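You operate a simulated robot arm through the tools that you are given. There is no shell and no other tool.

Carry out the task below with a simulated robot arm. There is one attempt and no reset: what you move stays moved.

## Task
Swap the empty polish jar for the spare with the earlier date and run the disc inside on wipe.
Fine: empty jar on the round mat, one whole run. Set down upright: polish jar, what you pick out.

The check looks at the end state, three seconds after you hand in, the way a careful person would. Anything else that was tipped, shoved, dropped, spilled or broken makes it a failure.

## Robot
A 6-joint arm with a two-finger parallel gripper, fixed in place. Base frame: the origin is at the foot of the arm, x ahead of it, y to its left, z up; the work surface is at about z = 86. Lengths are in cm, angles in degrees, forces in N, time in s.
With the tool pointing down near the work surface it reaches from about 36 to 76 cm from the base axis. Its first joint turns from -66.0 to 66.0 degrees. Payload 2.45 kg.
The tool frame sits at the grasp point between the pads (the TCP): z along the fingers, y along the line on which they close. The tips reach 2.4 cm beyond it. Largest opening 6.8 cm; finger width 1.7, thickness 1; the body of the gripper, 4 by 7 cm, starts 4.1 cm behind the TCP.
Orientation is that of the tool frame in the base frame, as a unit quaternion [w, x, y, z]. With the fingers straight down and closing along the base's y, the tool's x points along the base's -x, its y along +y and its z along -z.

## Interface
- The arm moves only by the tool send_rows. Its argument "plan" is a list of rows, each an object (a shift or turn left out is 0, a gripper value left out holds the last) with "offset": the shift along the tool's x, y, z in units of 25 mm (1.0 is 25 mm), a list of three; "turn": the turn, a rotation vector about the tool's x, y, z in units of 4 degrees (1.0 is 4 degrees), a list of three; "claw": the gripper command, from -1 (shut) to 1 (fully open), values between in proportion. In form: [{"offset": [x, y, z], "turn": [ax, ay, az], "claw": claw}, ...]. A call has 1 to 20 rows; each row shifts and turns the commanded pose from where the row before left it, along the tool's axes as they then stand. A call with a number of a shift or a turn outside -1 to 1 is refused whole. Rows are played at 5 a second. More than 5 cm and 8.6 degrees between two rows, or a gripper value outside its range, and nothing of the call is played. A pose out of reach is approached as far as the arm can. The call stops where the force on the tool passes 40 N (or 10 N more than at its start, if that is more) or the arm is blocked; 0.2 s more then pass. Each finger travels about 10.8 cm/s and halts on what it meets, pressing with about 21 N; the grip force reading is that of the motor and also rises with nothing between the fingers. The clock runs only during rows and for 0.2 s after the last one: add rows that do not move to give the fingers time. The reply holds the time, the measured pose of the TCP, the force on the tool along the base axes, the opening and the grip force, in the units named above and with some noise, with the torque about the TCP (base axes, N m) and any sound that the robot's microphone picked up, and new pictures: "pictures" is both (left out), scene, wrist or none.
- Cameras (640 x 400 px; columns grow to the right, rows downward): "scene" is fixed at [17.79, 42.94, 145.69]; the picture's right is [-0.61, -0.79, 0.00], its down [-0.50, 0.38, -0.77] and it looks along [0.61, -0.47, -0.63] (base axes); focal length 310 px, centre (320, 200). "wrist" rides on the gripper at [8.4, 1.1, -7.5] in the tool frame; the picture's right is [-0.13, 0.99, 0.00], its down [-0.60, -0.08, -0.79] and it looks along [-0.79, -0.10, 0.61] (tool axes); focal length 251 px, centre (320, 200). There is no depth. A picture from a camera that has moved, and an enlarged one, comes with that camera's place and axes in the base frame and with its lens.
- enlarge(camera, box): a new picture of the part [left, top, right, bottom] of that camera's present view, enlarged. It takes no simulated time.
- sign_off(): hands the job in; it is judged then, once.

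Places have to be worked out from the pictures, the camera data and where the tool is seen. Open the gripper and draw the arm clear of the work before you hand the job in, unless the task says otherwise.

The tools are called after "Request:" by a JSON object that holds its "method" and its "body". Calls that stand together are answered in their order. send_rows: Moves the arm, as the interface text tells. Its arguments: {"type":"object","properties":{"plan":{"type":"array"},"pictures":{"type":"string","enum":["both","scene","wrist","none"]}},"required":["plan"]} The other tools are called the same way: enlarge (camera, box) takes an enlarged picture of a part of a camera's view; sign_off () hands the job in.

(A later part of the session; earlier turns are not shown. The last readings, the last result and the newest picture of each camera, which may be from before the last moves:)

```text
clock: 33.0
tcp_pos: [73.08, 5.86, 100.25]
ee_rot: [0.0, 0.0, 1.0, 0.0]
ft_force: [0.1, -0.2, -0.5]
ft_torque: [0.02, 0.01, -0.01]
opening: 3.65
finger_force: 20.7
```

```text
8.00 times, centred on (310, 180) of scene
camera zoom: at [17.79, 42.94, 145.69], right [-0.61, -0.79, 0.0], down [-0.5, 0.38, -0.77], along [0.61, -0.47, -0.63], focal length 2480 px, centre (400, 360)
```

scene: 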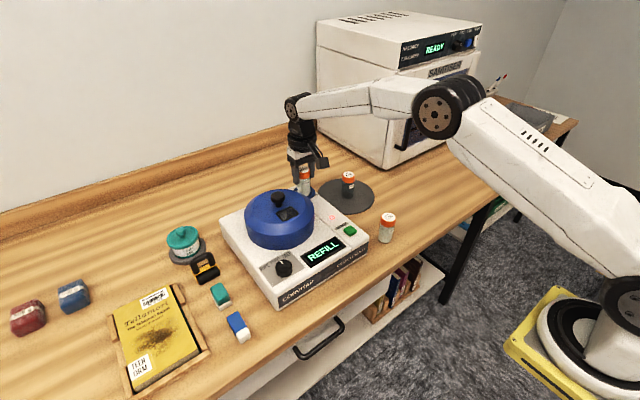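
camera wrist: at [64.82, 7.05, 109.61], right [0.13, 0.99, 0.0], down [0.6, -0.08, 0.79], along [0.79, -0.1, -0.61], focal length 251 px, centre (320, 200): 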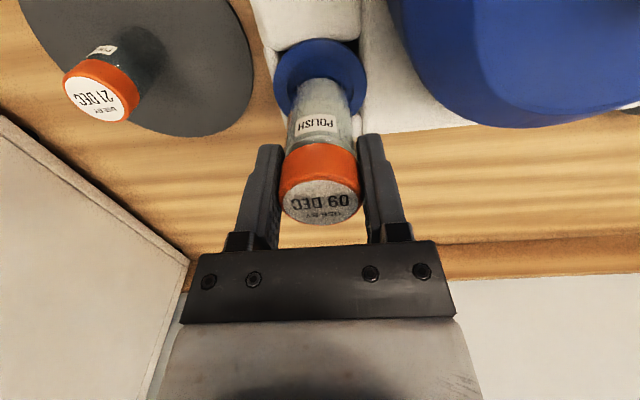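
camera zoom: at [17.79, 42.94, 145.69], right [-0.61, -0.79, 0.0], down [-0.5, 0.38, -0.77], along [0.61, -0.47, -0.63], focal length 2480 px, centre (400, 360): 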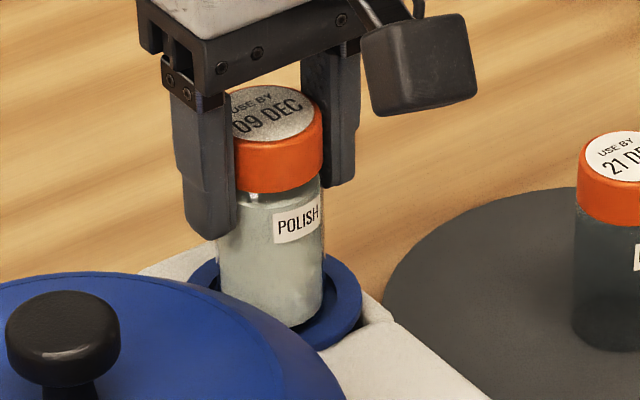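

Still only the jar's own weight on the sensor, and the bottom edge is inside the rim. I continue down in small steps.

Request:
{"method": "send_rows", "body": {"plan": [{"offset": [0, 0, 0.1]}, {"offset": [0, 0, 0.1]}, {"offset": [0, 0, 0.1]}, {"offset": [0, 0, 0]}], "pictures": "none"}}

```text
clock: 34.0
tcp_pos: [73.27, 5.82, 99.64]
ee_rot: [-0.001, 0.0, 1.0, 0.0]
ft_force: [-0.2, 0.1, -0.2]
ft_torque: [0.02, 0.01, 0.01]
opening: 3.63
finger_force: 21.4
```

Request:
{"method": "send_rows", "body": {"plan": [{"offset": [0, 0, 0.1]}, {"offset": [0, 0, 0.1]}, {"offset": [0, 0, 0.1]}, {"offset": [0, 0, 0]}], "pictures": "both"}}

Request:
{"method": "enlarge", "body": {"camera": "scene", "box": [270, 155, 350, 205]}}

Request:
{"method": "enlarge", "body": {"camera": "wrist", "box": [240, 50, 400, 150]}}

```text
clock: 35.0
tcp_pos: [73.07, 5.9, 98.9]
ee_rot: [0.0, 0.0, 1.0, 0.0]
ft_force: [-0.3, 0.1, -1.0]
ft_torque: [-0.01, 0.0, 0.05]
opening: 3.57
finger_force: 20.5
camera wrist: at [64.83, 7.14, 106.34], right [0.13, 0.99, 0.0], down [0.6, -0.08, 0.79], along [0.79, -0.1, -0.61], focal length 251 px, centre (320, 200)
```

scene: 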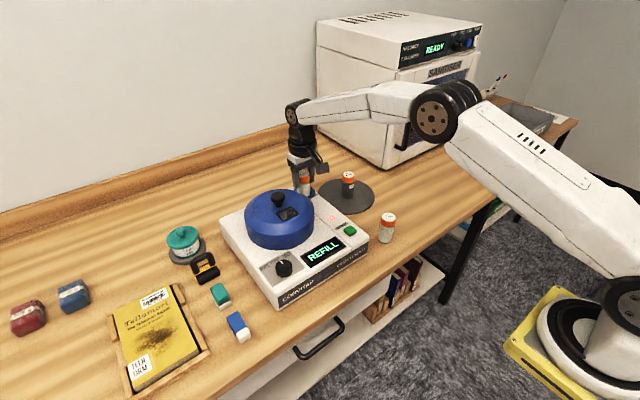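
wrist: 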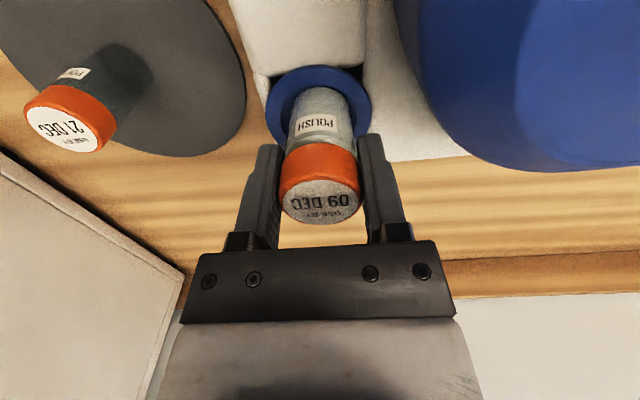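

```text
8.00 times, centred on (310, 180) of scene
camera zoom: at [17.79, 42.94, 145.69], right [-0.61, -0.79, 0.0], down [-0.5, 0.38, -0.77], along [0.61, -0.47, -0.63], focal length 2480 px, centre (400, 360)
```

zoom: 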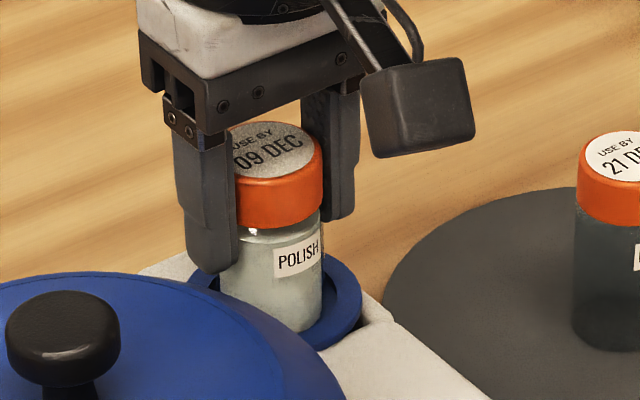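

```text
4.00 times, centred on (320, 100) of wrist
camera zoom: at [64.83, 7.14, 106.34], right [0.13, 0.99, 0.0], down [0.6, -0.08, 0.79], along [0.79, -0.1, -0.61], focal length 1006 px, centre (320, 600)
```

zoom: 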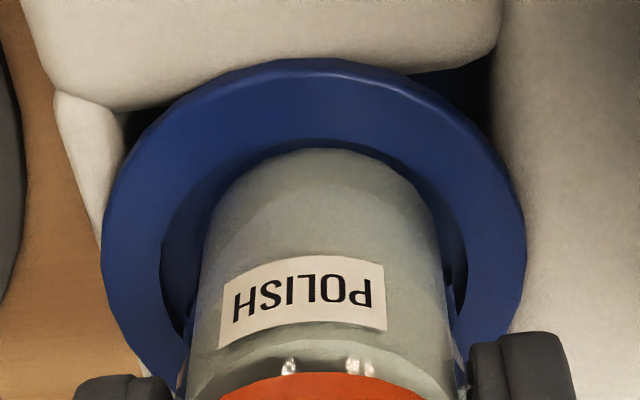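

The jar slides into the well freely, so the recess is simply deeper than it looked. About 1.1 cm remains to the old seating height; I continue in small steps.

Request:
{"method": "send_rows", "body": {"plan": [{"offset": [0, 0, 0.1]}, {"offset": [0, 0, 0.1]}, {"offset": [0, 0, 0.08]}, {"offset": [0, 0, 0]}], "pictures": "none"}}

```text
clock: 36.0
tcp_pos: [73.16, 5.93, 98.18]
ee_rot: [0.0, 0.001, 1.0, 0.0]
ft_force: [0.3, 0.0, -1.7]
ft_torque: [0.02, 0.01, -0.02]
opening: 3.62
finger_force: 21.1
```

Request:
{"method": "send_rows", "body": {"plan": [{"offset": [0, 0, 0.05]}, {"offset": [0, 0, 0.05]}, {"offset": [0, 0, 0.04]}, {"offset": [0, 0, 0]}], "pictures": "none"}}

```text
clock: 37.0
tcp_pos: [73.16, 5.84, 97.9]
ee_rot: [0.0, 0.0, 1.0, 0.0]
ft_force: [0.7, -0.1, -0.7]
ft_torque: [0.0, 0.02, 0.02]
opening: 3.63
finger_force: 21.1
```

Request:
{"method": "send_rows", "body": {"plan": [{"offset": [0, 0, 0.03]}, {"offset": [0, 0, 0.03]}, {"offset": [0, 0, 0]}], "pictures": "none"}}

```text
clock: 37.8
tcp_pos: [73.13, 5.98, 97.64]
ee_rot: [0.0, 0.0, 1.0, 0.0]
ft_force: [0.2, 0.7, 0.0]
ft_torque: [0.04, -0.01, -0.01]
opening: 3.63
finger_force: 21.2
```

The hanging weight has dropped to about zero, which suggests the jar is just touching its seat. I take one more tiny step to confirm.

Request:
{"method": "send_rows", "body": {"plan": [{"offset": [0, 0, 0.03]}, {"offset": [0, 0, 0]}], "pictures": "both"}}

Request:
{"method": "enlarge", "body": {"camera": "scene", "box": [270, 165, 350, 215]}}

```text
clock: 38.4
tcp_pos: [73.12, 5.97, 97.71]
ee_rot: [0.001, -0.001, 1.0, 0.0]
ft_force: [-1.0, -2.2, 8.1]
ft_torque: [-0.11, 0.14, -0.01]
opening: 3.62
finger_force: 21.1
camera wrist: at [64.84, 7.12, 105.15], right [0.13, 0.99, 0.0], down [0.6, -0.08, 0.79], along [0.79, -0.1, -0.61], focal length 251 px, centre (320, 200)
```

scene: 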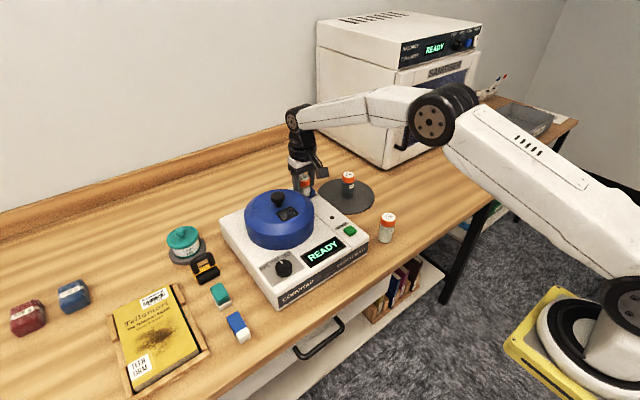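
wrist: 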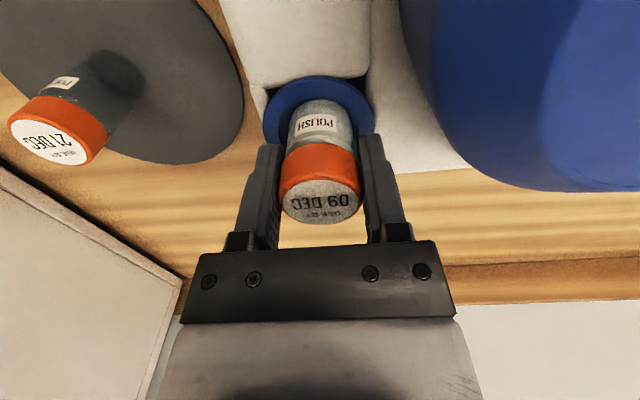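

```text
8.00 times, centred on (310, 190) of scene
camera zoom: at [17.77, 42.93, 145.7], right [-0.61, -0.79, 0.0], down [-0.5, 0.38, -0.77], along [0.61, -0.47, -0.63], focal length 2480 px, centre (400, 280)
```

zoom: 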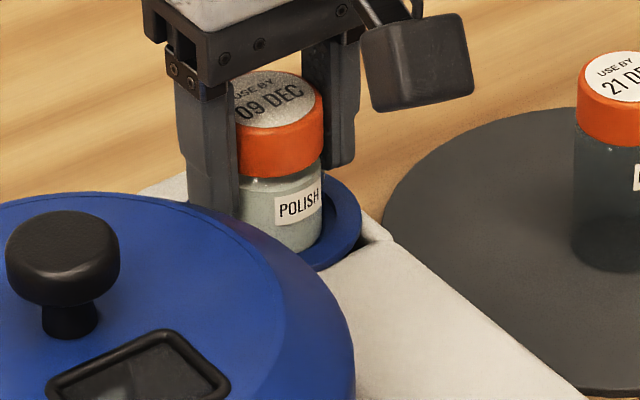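

The jar has seated with 8 N of contact and the display changed to READY. I relieve the load slightly, open to about 5.5 cm (the drum is close on one side), and rise clear.

Request:
{"method": "send_rows", "body": {"plan": [{"offset": [0, 0, -0.03]}, {"offset": [0, 0, 0]}, {"offset": [0, 0, 0], "claw": 0.2}, {"offset": [0, 0, 0], "claw": 0.5}, {"offset": [0, 0, 0], "claw": 0.6}, {"offset": [0, 0, 0]}, {"offset": [0, 0, -0.3]}, {"offset": [0, 0, -0.5]}, {"offset": [0, 0, -0.8]}, {"offset": [0, 0, -0.9]}, {"offset": [0, 0, -0.9]}, {"offset": [0, 0, -0.9]}, {"offset": [0, 0, -0.9]}, {"offset": [0, 0, 0]}], "pictures": "both"}}

Request:
{"method": "enlarge", "body": {"camera": "scene", "box": [210, 160, 430, 310]}}

Request:
{"method": "enlarge", "body": {"camera": "wrist", "box": [240, 0, 400, 100]}}

```text
clock: 41.4
tcp_pos: [73.03, 5.83, 110.53]
ee_rot: [-0.001, 0.0, 1.0, -0.001]
ft_force: [-0.2, 0.4, 0.2]
ft_torque: [-0.02, 0.01, 0.03]
opening: 5.45
finger_force: 0.1
camera wrist: at [64.84, 7.06, 118.1], right [0.13, 0.99, 0.0], down [0.6, -0.08, 0.79], along [0.79, -0.1, -0.61], focal length 251 px, centre (320, 200)
```

scene: 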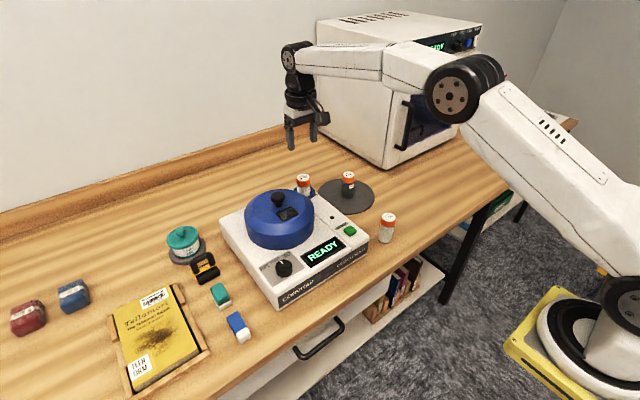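
wrist: 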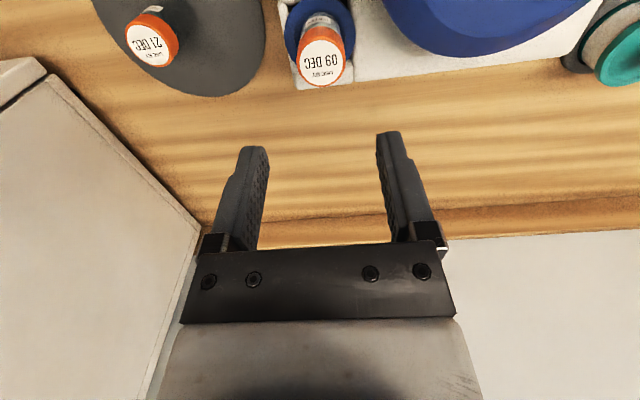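

```text
2.67 times, centred on (320, 235) of scene
camera zoom: at [17.79, 42.94, 145.69], right [-0.61, -0.79, 0.0], down [-0.5, 0.38, -0.77], along [0.61, -0.47, -0.63], focal length 827 px, centre (320, 107)
```

zoom: 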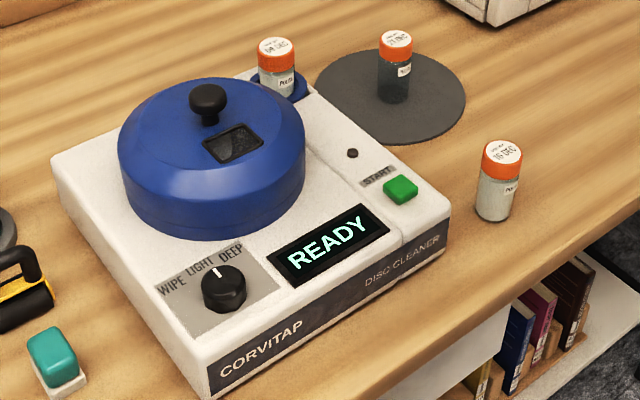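

```text
4.00 times, centred on (320, 50) of wrist
camera zoom: at [64.84, 7.06, 118.1], right [0.13, 0.99, 0.0], down [0.6, -0.08, 0.79], along [0.79, -0.1, -0.61], focal length 1006 px, centre (320, 800)
```

zoom: 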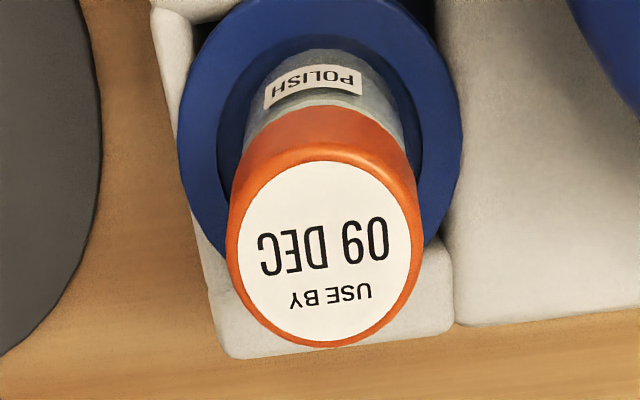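

The display reads READY, the red lamp is out, and the 09 DEC jar stands upright in the socket. The dial points at LIGHT (roughly +x), with WIPE about 40–45° toward +y. I fly high over the drum to hover near the dial at about (54.4, 24.2).

Request:
{"method": "send_rows", "body": {"plan": [{"offset": [0.4, 0.4, 0]}, {"offset": [0.75, 0.75, 0]}, {"offset": [0.8, 0.8, 0]}, {"offset": [0.8, 0.8, 0]}, {"offset": [0.8, 0.8, 0]}, {"offset": [0.8, 0.8, 0]}, {"offset": [0.8, 0.8, 0]}, {"offset": [0.8, 0.8, 0]}, {"offset": [0.8, 0.75, 0.2]}, {"offset": [0.6, 0.55, 0.3]}, {"offset": [0, 0, 0.3]}, {"offset": [0, 0, 0]}], "pictures": "both"}}

Request:
{"method": "enlarge", "body": {"camera": "wrist", "box": [200, 0, 440, 150]}}

```text
clock: 44.0
tcp_pos: [54.81, 24.14, 108.78]
ee_rot: [0.001, 0.0, 1.0, 0.0]
ft_force: [0.3, 0.0, -0.2]
ft_torque: [-0.04, 0.0, 0.04]
opening: 5.41
finger_force: 0.0
camera wrist: at [46.48, 25.28, 116.23], right [0.13, 0.99, 0.0], down [0.6, -0.08, 0.79], along [0.79, -0.1, -0.61], focal length 251 px, centre (320, 200)
```

scene: 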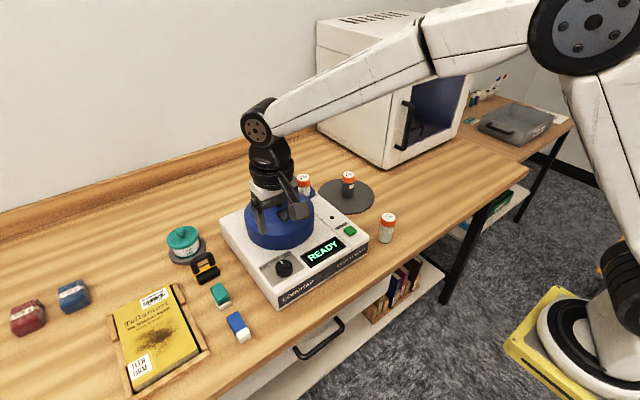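
wrist: 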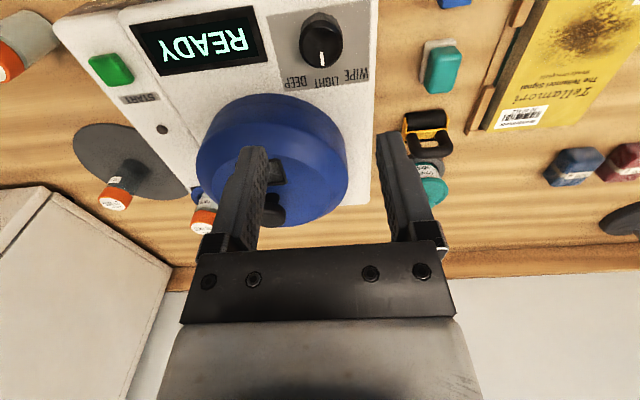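

```text
2.67 times, centred on (320, 75) of wrist
camera zoom: at [46.48, 25.28, 116.23], right [0.13, 0.99, 0.0], down [0.6, -0.08, 0.79], along [0.79, -0.1, -0.61], focal length 670 px, centre (320, 533)
```

zoom: 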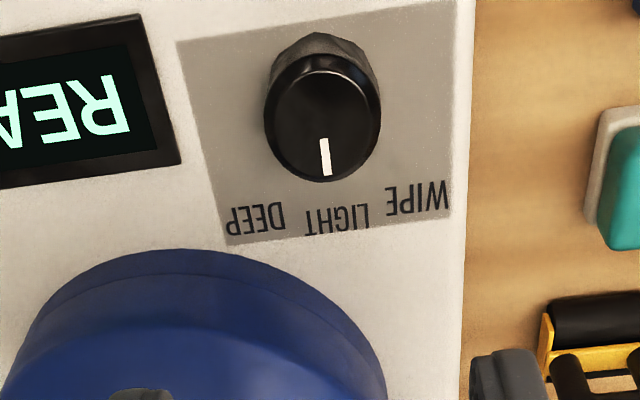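

The dial's knob is about 3.35 cm across, centred roughly 0.6 cm nearer the base and 0.15 cm toward +y from the tool axis, pointing at LIGHT. I correct and descend to z≈101 to check its height.

Request:
{"method": "send_rows", "body": {"plan": [{"offset": [0.24, 0.064, 0.5], "claw": 0.6}, {"offset": [0, 0, 0.8]}, {"offset": [0, 0, 0.8]}, {"offset": [0, 0, 0.6]}, {"offset": [0, 0, 0.4]}, {"offset": [0, 0, 0]}], "pictures": "both"}}

Request:
{"method": "enlarge", "body": {"camera": "wrist", "box": [200, 50, 440, 200]}}

Request:
{"method": "enlarge", "body": {"camera": "scene", "box": [230, 200, 350, 290]}}

```text
clock: 45.4
tcp_pos: [54.05, 24.14, 100.89]
ee_rot: [0.0, 0.0, 1.0, -0.001]
ft_force: [-0.1, 0.8, -0.9]
ft_torque: [0.01, 0.01, -0.02]
opening: 5.43
finger_force: 0.0
camera wrist: at [45.82, 25.38, 108.41], right [0.13, 0.99, 0.0], down [0.6, -0.08, 0.79], along [0.79, -0.1, -0.61], focal length 251 px, centre (320, 200)
```

scene: 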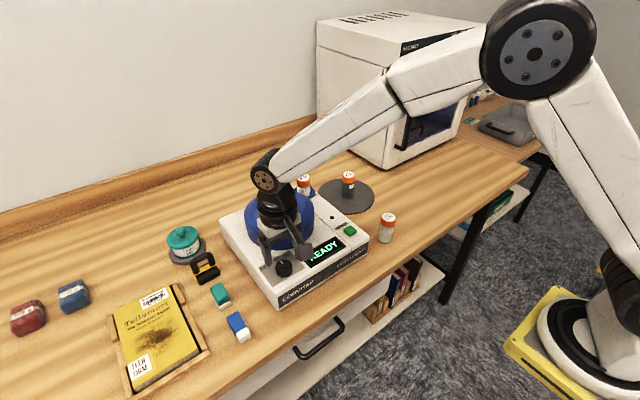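
wrist: 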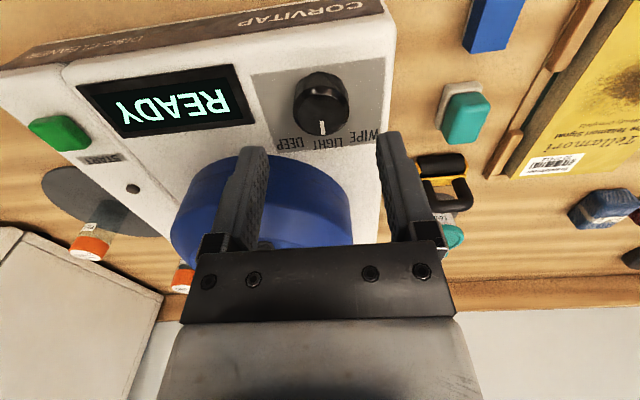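

```text
2.67 times, centred on (320, 125) of wrist
camera zoom: at [45.82, 25.38, 108.41], right [0.13, 0.99, 0.0], down [0.6, -0.08, 0.79], along [0.79, -0.1, -0.61], focal length 670 px, centre (320, 400)
```

zoom: 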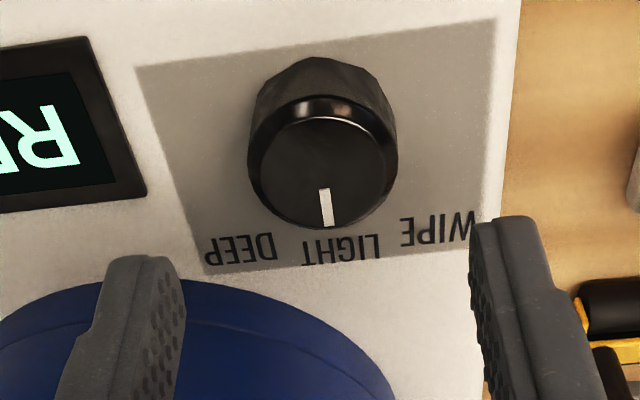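

```text
4.44 times, centred on (290, 245) of scene
camera zoom: at [17.79, 42.94, 145.69], right [-0.61, -0.79, 0.0], down [-0.5, 0.38, -0.77], along [0.61, -0.47, -0.63], focal length 1378 px, centre (453, 0)
```

zoom: 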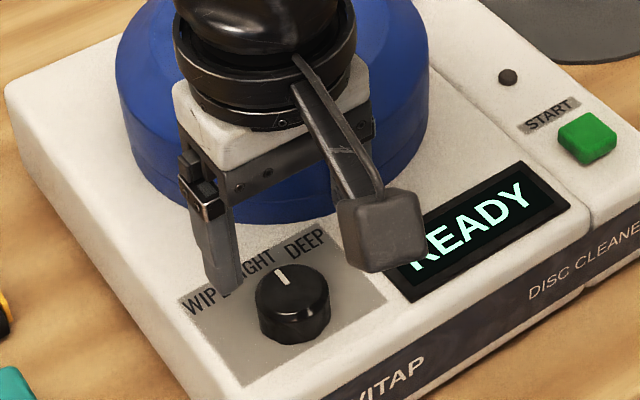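

The knob top works out to z≈95.9 with the machine surface near 94.1, and the knob is only 0.1–0.15 cm off the tool axis. I narrow the opening to about 4.6 to stay clear of the display bezel and descend to z≈97, which puts the tips near 94.6.

Request:
{"method": "send_rows", "body": {"plan": [{"offset": [0.056, 0.034, 0], "claw": 0.35}, {"offset": [0, 0, 0.4]}, {"offset": [0, 0, 0.4]}, {"offset": [0, 0, 0.4]}, {"offset": [0, 0, 0.2]}, {"offset": [0, 0, 0.16]}, {"offset": [0, 0, 0]}], "pictures": "both"}}

Request:
{"method": "enlarge", "body": {"camera": "wrist", "box": [200, 90, 440, 240]}}

Request:
{"method": "enlarge", "body": {"camera": "scene", "box": [230, 220, 350, 300]}}

```text
clock: 47.0
tcp_pos: [53.93, 24.21, 96.96]
ee_rot: [0.0, -0.001, 1.0, 0.0]
ft_force: [-0.3, 0.3, 0.0]
ft_torque: [-0.01, -0.04, 0.02]
opening: 4.6
finger_force: 0.0
camera wrist: at [45.7, 25.45, 104.47], right [0.13, 0.99, 0.0], down [0.6, -0.08, 0.79], along [0.79, -0.1, -0.61], focal length 251 px, centre (320, 200)
```

scene: 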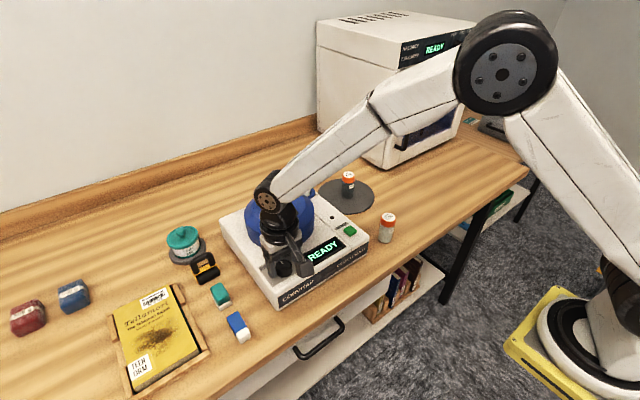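
wrist: 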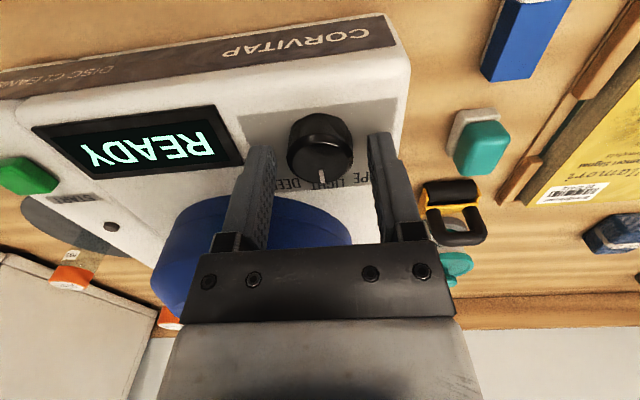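

```text
2.67 times, centred on (320, 165) of wrist
camera zoom: at [45.7, 25.45, 104.47], right [0.13, 0.99, 0.0], down [0.6, -0.08, 0.79], along [0.79, -0.1, -0.61], focal length 670 px, centre (320, 293)
```

zoom: 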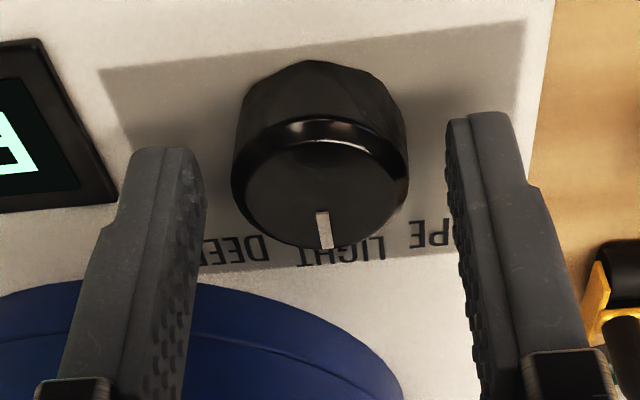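

```text
5.00 times, centred on (290, 260) of scene
camera zoom: at [17.79, 42.94, 145.69], right [-0.61, -0.79, 0.0], down [-0.5, 0.38, -0.77], along [0.61, -0.47, -0.63], focal length 1550 px, centre (470, -100)
```

zoom: 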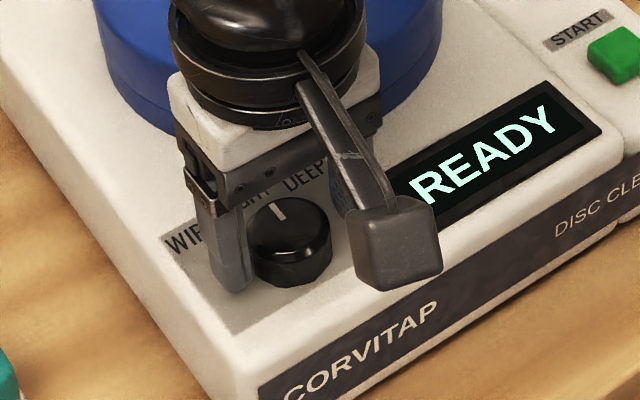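

The knob is between the fingers and no contact force shows. I close on it and check the grip.

Request:
{"method": "send_rows", "body": {"plan": [{"offset": [0, 0, 0], "claw": -0.2}, {"offset": [0, 0, 0], "claw": -1}, {"offset": [0, 0, 0]}, {"offset": [0, 0, 0]}], "pictures": "wrist"}}

```text
clock: 48.0
tcp_pos: [53.96, 24.1, 96.96]
ee_rot: [0.0, 0.0, 1.0, 0.0]
ft_force: [-0.4, -6.8, -0.1]
ft_torque: [-0.18, 0.03, -0.02]
opening: 3.25
finger_force: 44.6
camera wrist: at [45.7, 25.41, 104.47], right [0.13, 0.99, 0.0], down [0.6, -0.08, 0.79], along [0.79, -0.1, -0.61], focal length 251 px, centre (320, 200)
```

wrist: 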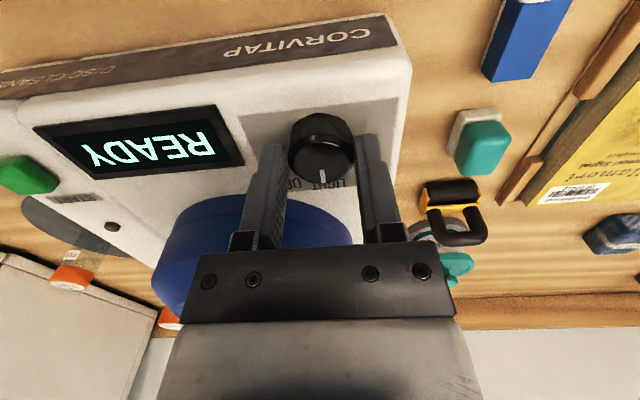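

Gripped at 3.25 cm, with a 7 N sideways load meaning I'm about a millimetre too far toward +y. I shift −y by 1 mm and start turning counter-clockwise as seen from above (toward WIPE), 16° first, watching the torque.

Request:
{"method": "send_rows", "body": {"plan": [{"offset": [0, -0.04, 0]}, {"offset": [0, 0, 0]}, {"turn": [0, 0, -0.5]}, {"turn": [0, 0, -0.5]}, {"turn": [0, 0, -1]}, {"turn": [0, 0, -1]}, {"turn": [0, 0, -1]}, {"offset": [0, 0, 0]}], "pictures": "both"}}

Request:
{"method": "enlarge", "body": {"camera": "scene", "box": [230, 220, 350, 300]}}

Request:
{"method": "enlarge", "body": {"camera": "wrist", "box": [200, 90, 440, 240]}}

```text
clock: 49.8
tcp_pos: [54.03, 24.08, 97.11]
ee_rot: [0.001, -0.14, 0.99, 0.0]
ft_force: [3.9, -12.1, 1.6]
ft_torque: [-0.33, -0.12, -0.04]
opening: 3.26
finger_force: 45.1
camera wrist: at [45.72, 22.92, 104.46], right [-0.15, 0.99, 0.0], down [0.6, 0.09, 0.79], along [0.78, 0.12, -0.61], focal length 251 px, centre (320, 200)
```

scene: 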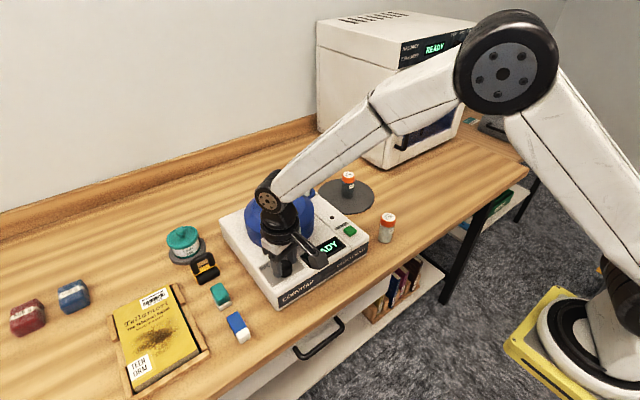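
wrist: 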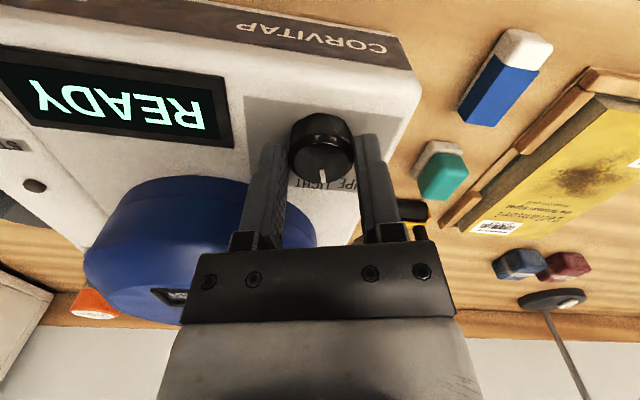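

```text
5.00 times, centred on (290, 260) of scene
camera zoom: at [17.8, 42.9, 145.71], right [-0.61, -0.79, 0.0], down [-0.5, 0.39, -0.77], along [0.61, -0.47, -0.63], focal length 1550 px, centre (470, -100)
```

zoom: 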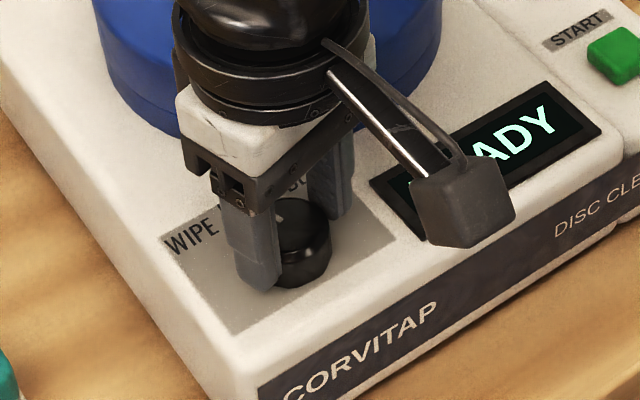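

```text
2.67 times, centred on (320, 165) of wrist
camera zoom: at [45.72, 22.92, 104.46], right [-0.15, 0.99, 0.0], down [0.6, 0.09, 0.79], along [0.78, 0.12, -0.61], focal length 670 px, centre (320, 293)
```

zoom: 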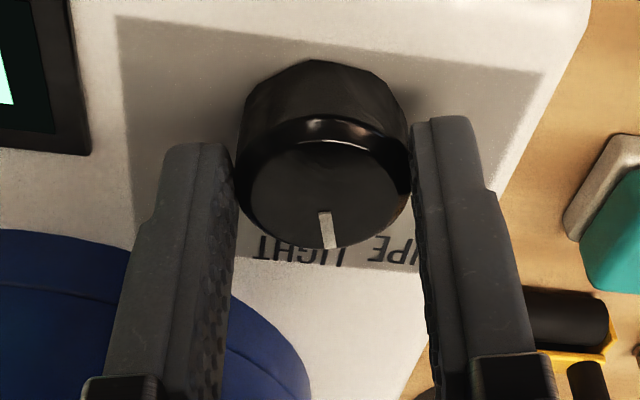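

The pointer stayed fixed in the wrist view while the tool turned 16°, so the knob is turning with the grip. A 12 N side load has built up, so I test a small −y shift to relieve it before continuing.

Request:
{"method": "send_rows", "body": {"plan": [{"offset": [0.011, -0.0385, 0]}, {"offset": [0, 0, 0]}, {"offset": [0, 0, 0]}], "pictures": "none"}}

```text
clock: 50.6
tcp_pos: [53.92, 24.12, 96.97]
ee_rot: [0.0, -0.14, 0.99, 0.0]
ft_force: [2.7, -3.4, 3.5]
ft_torque: [-0.08, 0.08, -0.02]
opening: 3.27
finger_force: 45.0
```

That brought the load down to about 3 N, so the knob's axis lies slightly ahead (+x) of the tool axis. I continue turning with a small sideways compensation each row, another 24°.

Request:
{"method": "send_rows", "body": {"plan": [{"offset": [0, -0.02, 0], "turn": [0, 0, -1]}, {"offset": [0, -0.016, 0], "turn": [0, 0, -1]}, {"offset": [0, -0.014, 0], "turn": [0, 0, -1]}, {"offset": [0, -0.014, 0], "turn": [0, 0, -1]}, {"offset": [0, -0.014, 0], "turn": [0, 0, -1]}, {"offset": [0, -0.014, 0], "turn": [0, 0, -1]}, {"offset": [0, 0, 0]}], "pictures": "both"}}

Request:
{"method": "enlarge", "body": {"camera": "scene", "box": [230, 220, 350, 300]}}

Request:
{"method": "enlarge", "body": {"camera": "wrist", "box": [200, 90, 440, 240]}}

```text
clock: 52.2
tcp_pos: [54.06, 23.91, 97.02]
ee_rot: [0.001, -0.343, 0.939, 0.001]
ft_force: [3.6, 7.7, 8.7]
ft_torque: [-0.03, 0.31, 0.02]
opening: 3.3
finger_force: 44.9
camera wrist: at [47.05, 19.44, 104.45], right [-0.54, 0.84, 0.0], down [0.51, 0.33, 0.79], along [0.67, 0.43, -0.61], focal length 251 px, centre (320, 200)
```

scene: 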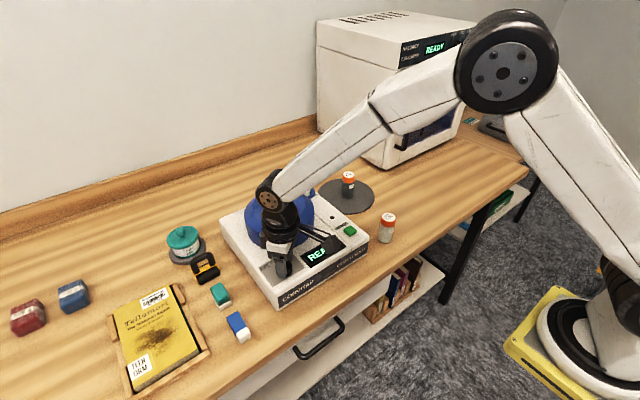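
wrist: 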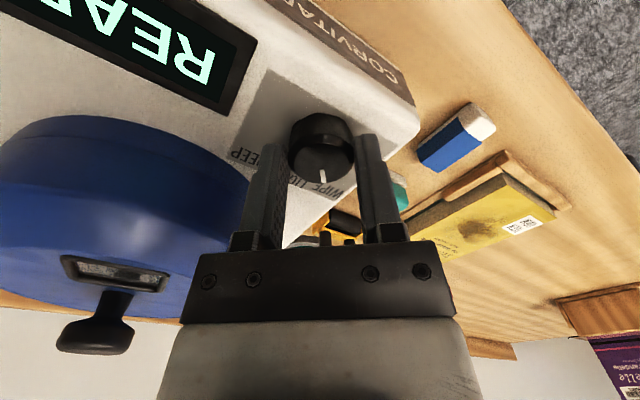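

```text
5.00 times, centred on (290, 260) of scene
camera zoom: at [17.78, 42.95, 145.69], right [-0.61, -0.79, 0.0], down [-0.5, 0.38, -0.77], along [0.61, -0.47, -0.63], focal length 1550 px, centre (470, -100)
```

zoom: 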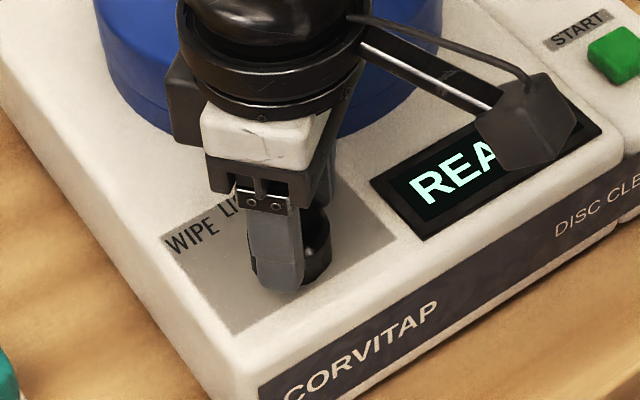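

```text
2.67 times, centred on (320, 165) of wrist
camera zoom: at [47.05, 19.44, 104.45], right [-0.54, 0.84, 0.0], down [0.51, 0.33, 0.79], along [0.67, 0.43, -0.61], focal length 670 px, centre (320, 293)
```

zoom: 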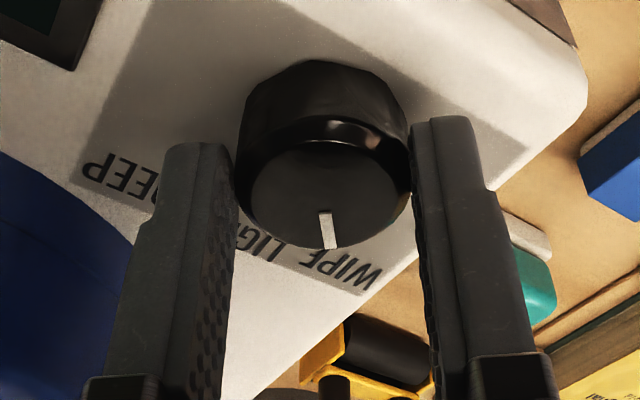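

The tool has turned 40.1°, and the pointer reads about 40° from straight ahead in the wrist view. The label geometry puts WIPE at about 40° and LIGHT at 0°. I relieve the residual loads, add about 1.5°, then release and look.

Request:
{"method": "send_rows", "body": {"plan": [{"offset": [-0.03, 0.015, -0.03], "turn": [0, 0, -0.4]}, {"offset": [0, 0, 0]}, {"offset": [0, 0, 0], "claw": -0.02}, {"offset": [0, 0, 0], "claw": 0.3}, {"offset": [0, 0, 0]}, {"offset": [0, 0, -0.4]}, {"offset": [0, 0, -0.8]}, {"offset": [0, 0, -0.8]}, {"offset": [0, 0, 0]}], "pictures": "both"}}

Request:
{"method": "enlarge", "body": {"camera": "scene", "box": [230, 220, 350, 300]}}

Request:
{"method": "enlarge", "body": {"camera": "wrist", "box": [200, 40, 440, 190]}}

```text
clock: 54.2
tcp_pos: [54.17, 23.98, 102.15]
ee_rot: [0.0, -0.357, 0.934, -0.001]
ft_force: [-0.4, -0.2, 0.2]
ft_torque: [0.03, 0.0, 0.01]
opening: 4.41
finger_force: 0.2
camera wrist: at [47.25, 19.33, 109.54], right [-0.56, 0.83, 0.0], down [0.5, 0.34, 0.79], along [0.66, 0.45, -0.61], focal length 251 px, centre (320, 200)
```

scene: 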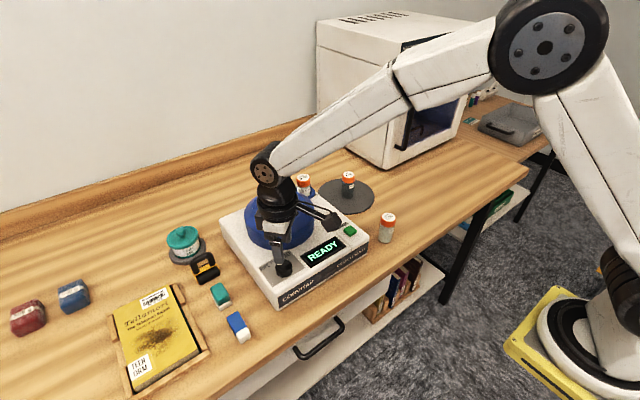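
wrist: 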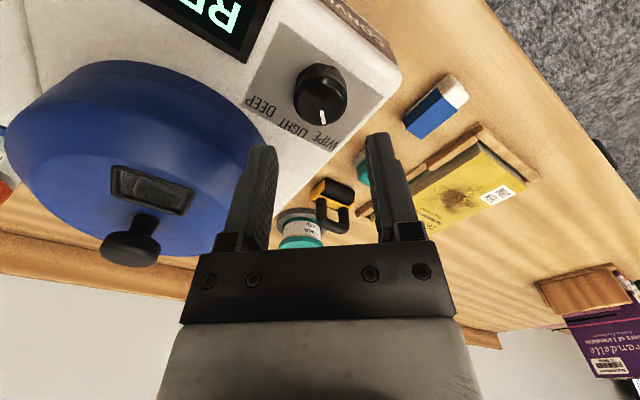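

```text
5.00 times, centred on (290, 260) of scene
camera zoom: at [17.79, 42.94, 145.69], right [-0.61, -0.79, 0.0], down [-0.5, 0.38, -0.77], along [0.61, -0.47, -0.63], focal length 1550 px, centre (470, -100)
```

zoom: 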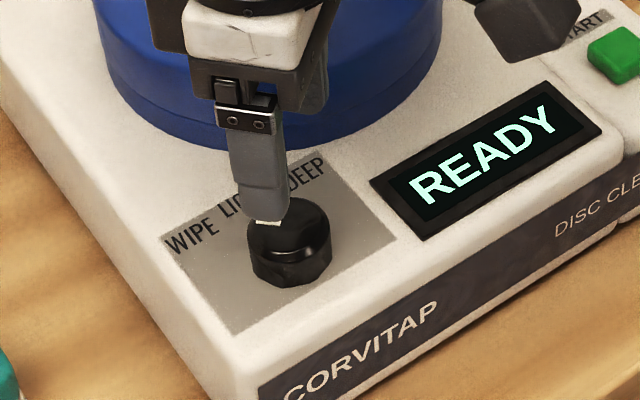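

```text
2.67 times, centred on (320, 115) of wrist
camera zoom: at [47.25, 19.33, 109.54], right [-0.56, 0.83, 0.0], down [0.5, 0.34, 0.79], along [0.66, 0.45, -0.61], focal length 670 px, centre (320, 427)
```

zoom: 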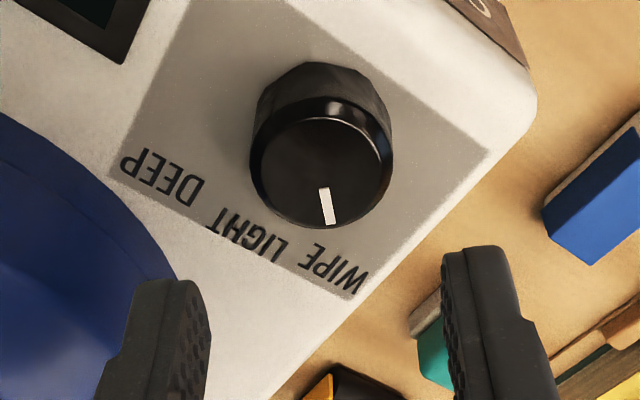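

The pointer now lines up with the WIPE text. I rise, turn the tool back to its original heading, and move over to START while closing the fingers, then verify the dial from a clear view.

Request:
{"method": "send_rows", "body": {"plan": [{"offset": [0, 0, -0.4], "turn": [0, 0, 0.7]}, {"offset": [0, 0, -0.5], "turn": [0, 0, 1]}, {"offset": [0, 0, -0.5], "turn": [0, 0, 1]}, {"offset": [0, 0, -0.5], "turn": [0, 0, 1]}, {"offset": [0, 0, -0.4], "turn": [0, 0, 1]}, {"turn": [0, 0, 1]}, {"turn": [0, 0, 1]}, {"turn": [0, 0, 1]}, {"turn": [0, 0, 1]}, {"turn": [0, 0, 1]}, {"turn": [0, 0, 0.7]}, {"offset": [0, 0, 0]}], "pictures": "both"}}

Request:
{"method": "enlarge", "body": {"camera": "wrist", "box": [200, 0, 440, 150]}}

Request:
{"method": "enlarge", "body": {"camera": "scene", "box": [230, 220, 350, 300]}}

```text
clock: 56.8
tcp_pos: [54.19, 24.07, 107.89]
ee_rot: [0.0, 0.001, 1.0, 0.0]
ft_force: [-0.1, 0.2, -0.4]
ft_torque: [-0.01, 0.0, 0.0]
opening: 4.44
finger_force: 0.1
camera wrist: at [45.84, 25.2, 115.28], right [0.13, 0.99, 0.0], down [0.6, -0.08, 0.79], along [0.79, -0.1, -0.61], focal length 251 px, centre (320, 200)
```

scene: 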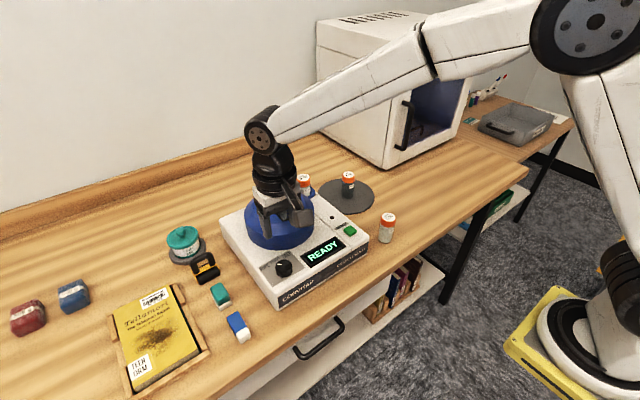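
wrist: 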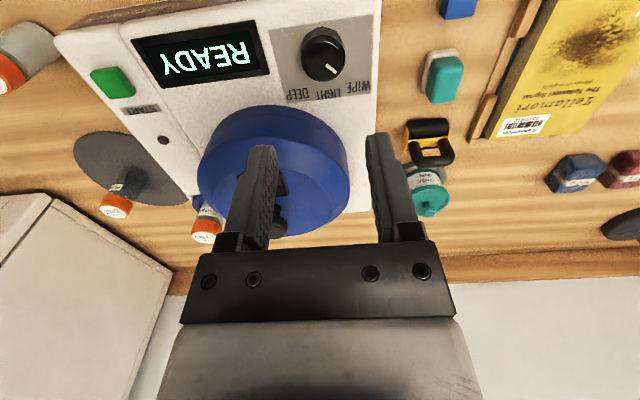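

```text
2.67 times, centred on (320, 75) of wrist
camera zoom: at [45.84, 25.2, 115.28], right [0.13, 0.99, 0.0], down [0.6, -0.08, 0.79], along [0.79, -0.1, -0.61], focal length 670 px, centre (320, 533)
```

zoom: 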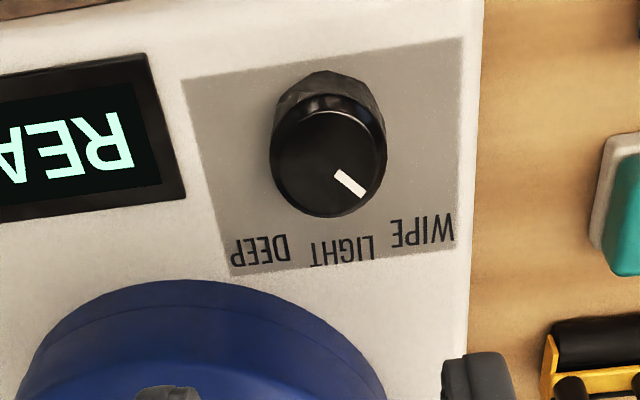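

```text
5.00 times, centred on (290, 260) of scene
camera zoom: at [17.79, 42.94, 145.69], right [-0.61, -0.79, 0.0], down [-0.5, 0.38, -0.77], along [0.61, -0.47, -0.63], focal length 1550 px, centre (470, -100)
```

zoom: 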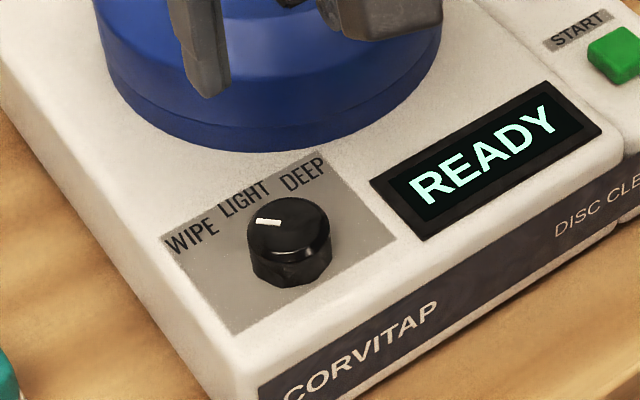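

The dial turned to about 40°, toward WIPE. I take a closer look from the fixed camera to judge how the pointer lines up with the label before starting anything.

Request:
{"method": "enlarge", "body": {"camera": "scene", "box": [255, 245, 305, 280]}}

Request:
{"method": "enlarge", "body": {"camera": "wrist", "box": [265, 10, 385, 110]}}

```text
11.43 times, centred on (280, 262) of scene
camera zoom: at [17.79, 42.94, 145.69], right [-0.61, -0.79, 0.0], down [-0.5, 0.38, -0.77], along [0.61, -0.47, -0.63], focal length 3543 px, centre (777, -514)
```

zoom: 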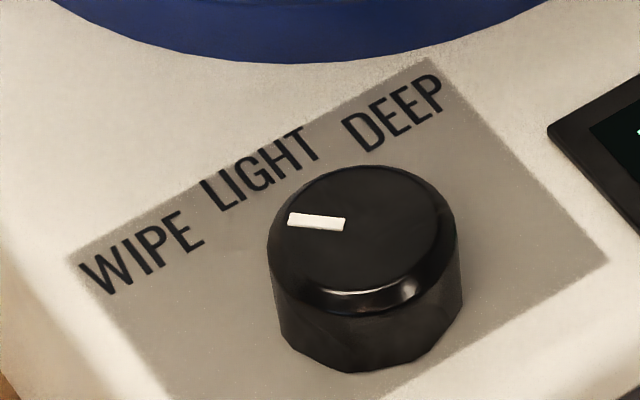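

```text
4.00 times, centred on (325, 60) of wrist
camera zoom: at [45.84, 25.2, 115.28], right [0.13, 0.99, 0.0], down [0.6, -0.08, 0.79], along [0.79, -0.1, -0.61], focal length 1006 px, centre (300, 760)
```

zoom: 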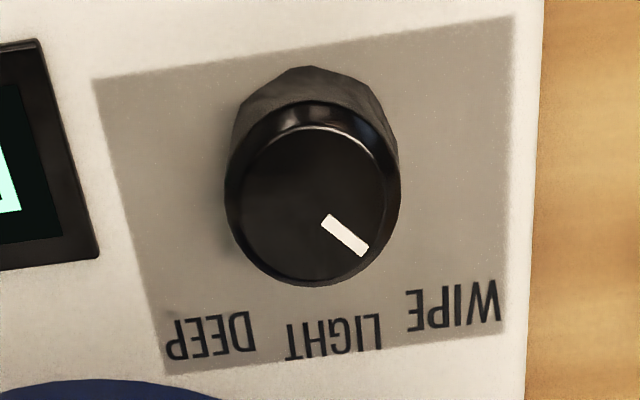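

Both views put the pointer on WIPE (about 42–45°, with the label at about 40–42°). I now close the fingers and move at this height to hover over START near (54.1, 6.1).

Request:
{"method": "send_rows", "body": {"plan": [{"offset": [0, -0.4, 0], "claw": -1}, {"offset": [0, -0.8, 0]}, {"offset": [0, -0.9, 0]}, {"offset": [0, -0.9, 0]}, {"offset": [0, -0.9, 0]}, {"offset": [0, -0.9, 0]}, {"offset": [0, -0.9, 0]}, {"offset": [0, -0.8, 0]}, {"offset": [0, -0.65, 0]}, {"offset": [0, 0, 0.4]}, {"offset": [0, 0, 0.6]}, {"offset": [0, 0, 0.4]}, {"offset": [0, 0, 0]}], "pictures": "both"}}

Request:
{"method": "enlarge", "body": {"camera": "wrist", "box": [200, 20, 440, 170]}}

Request:
{"method": "enlarge", "body": {"camera": "scene", "box": [300, 190, 400, 260]}}

```text
clock: 59.6
tcp_pos: [54.15, 6.09, 104.32]
ee_rot: [0.0, 0.0, 1.0, 0.0]
ft_force: [-0.4, 0.2, -0.1]
ft_torque: [-0.01, -0.01, 0.02]
opening: 0.0
finger_force: 21.3
camera wrist: at [45.91, 7.28, 111.79], right [0.13, 0.99, 0.0], down [0.6, -0.08, 0.79], along [0.79, -0.1, -0.61], focal length 251 px, centre (320, 200)
```

scene: 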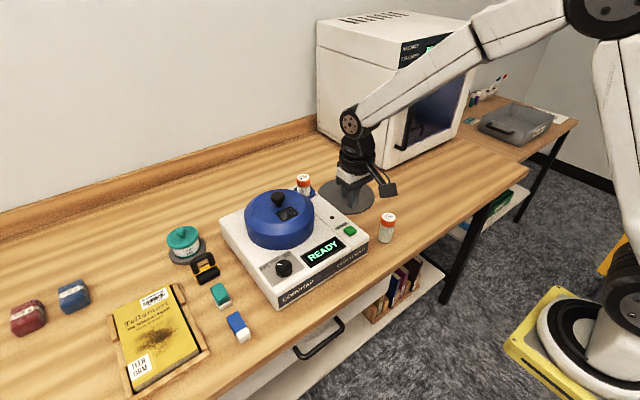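
wrist: 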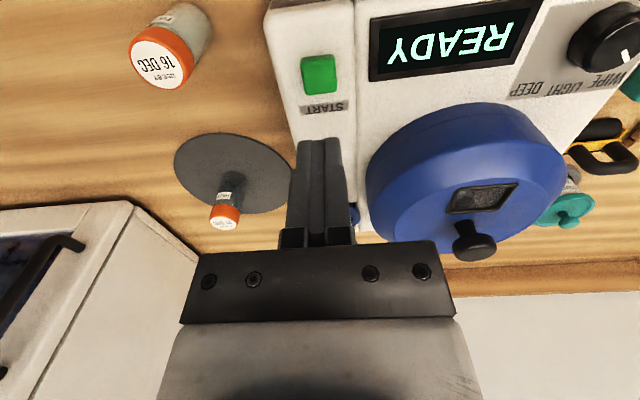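

```text
2.67 times, centred on (320, 95) of wrist
camera zoom: at [45.91, 7.28, 111.79], right [0.13, 0.99, 0.0], down [0.6, -0.08, 0.79], along [0.79, -0.1, -0.61], focal length 670 px, centre (320, 480)
```

zoom: 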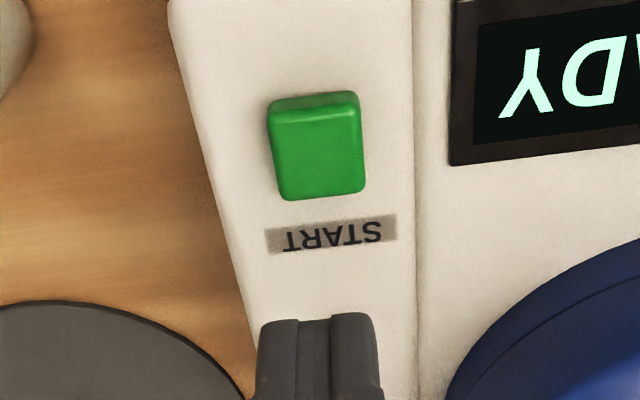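

```text
5.71 times, centred on (350, 225) of scene
camera zoom: at [17.79, 42.94, 145.69], right [-0.61, -0.79, 0.0], down [-0.5, 0.38, -0.77], along [0.61, -0.47, -0.63], focal length 1771 px, centre (149, 57)
```

zoom: 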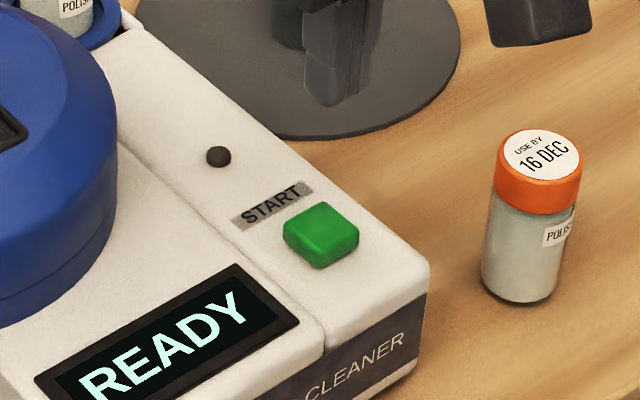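

START's top face is right on the tool axis (column 320, ratio matching z≈94.9), with the closed tips about 2 cm wide against a 2.4 cm button. I descend to just above it.

Request:
{"method": "send_rows", "body": {"plan": [{"offset": [0, 0, 0.6]}, {"offset": [0, 0, 0.7]}, {"offset": [0, 0, 0.6]}, {"offset": [0, 0, 0.4]}, {"offset": [0, 0, 0]}], "pictures": "both"}}

Request:
{"method": "enlarge", "body": {"camera": "scene", "box": [300, 190, 400, 260]}}

```text
clock: 60.8
tcp_pos: [54.13, 6.07, 98.5]
ee_rot: [0.0, 0.001, 1.0, 0.0]
ft_force: [-0.4, -0.2, 0.6]
ft_torque: [-0.01, 0.01, 0.01]
opening: 0.0
finger_force: 21.8
camera wrist: at [45.89, 7.33, 105.97], right [0.13, 0.99, 0.0], down [0.6, -0.08, 0.79], along [0.79, -0.1, -0.61], focal length 251 px, centre (320, 200)
```

scene: 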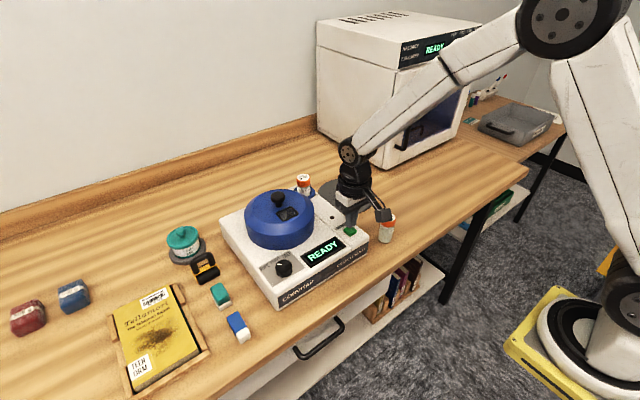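
wrist: 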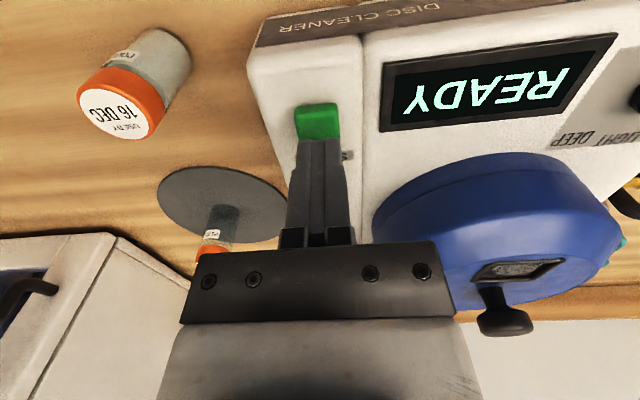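

```text
5.71 times, centred on (350, 225) of scene
camera zoom: at [17.79, 42.94, 145.69], right [-0.61, -0.79, 0.0], down [-0.5, 0.38, -0.77], along [0.61, -0.47, -0.63], focal length 1771 px, centre (149, 57)
```

zoom: 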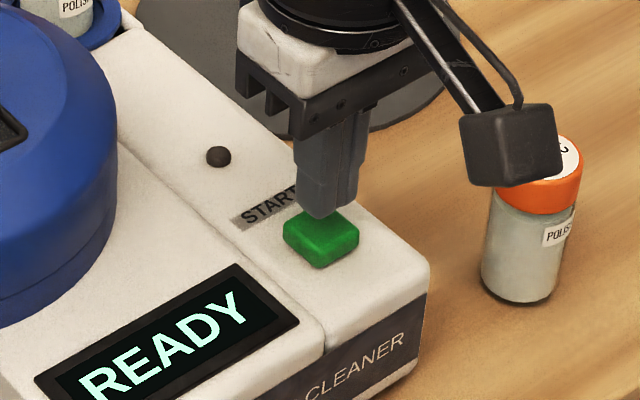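

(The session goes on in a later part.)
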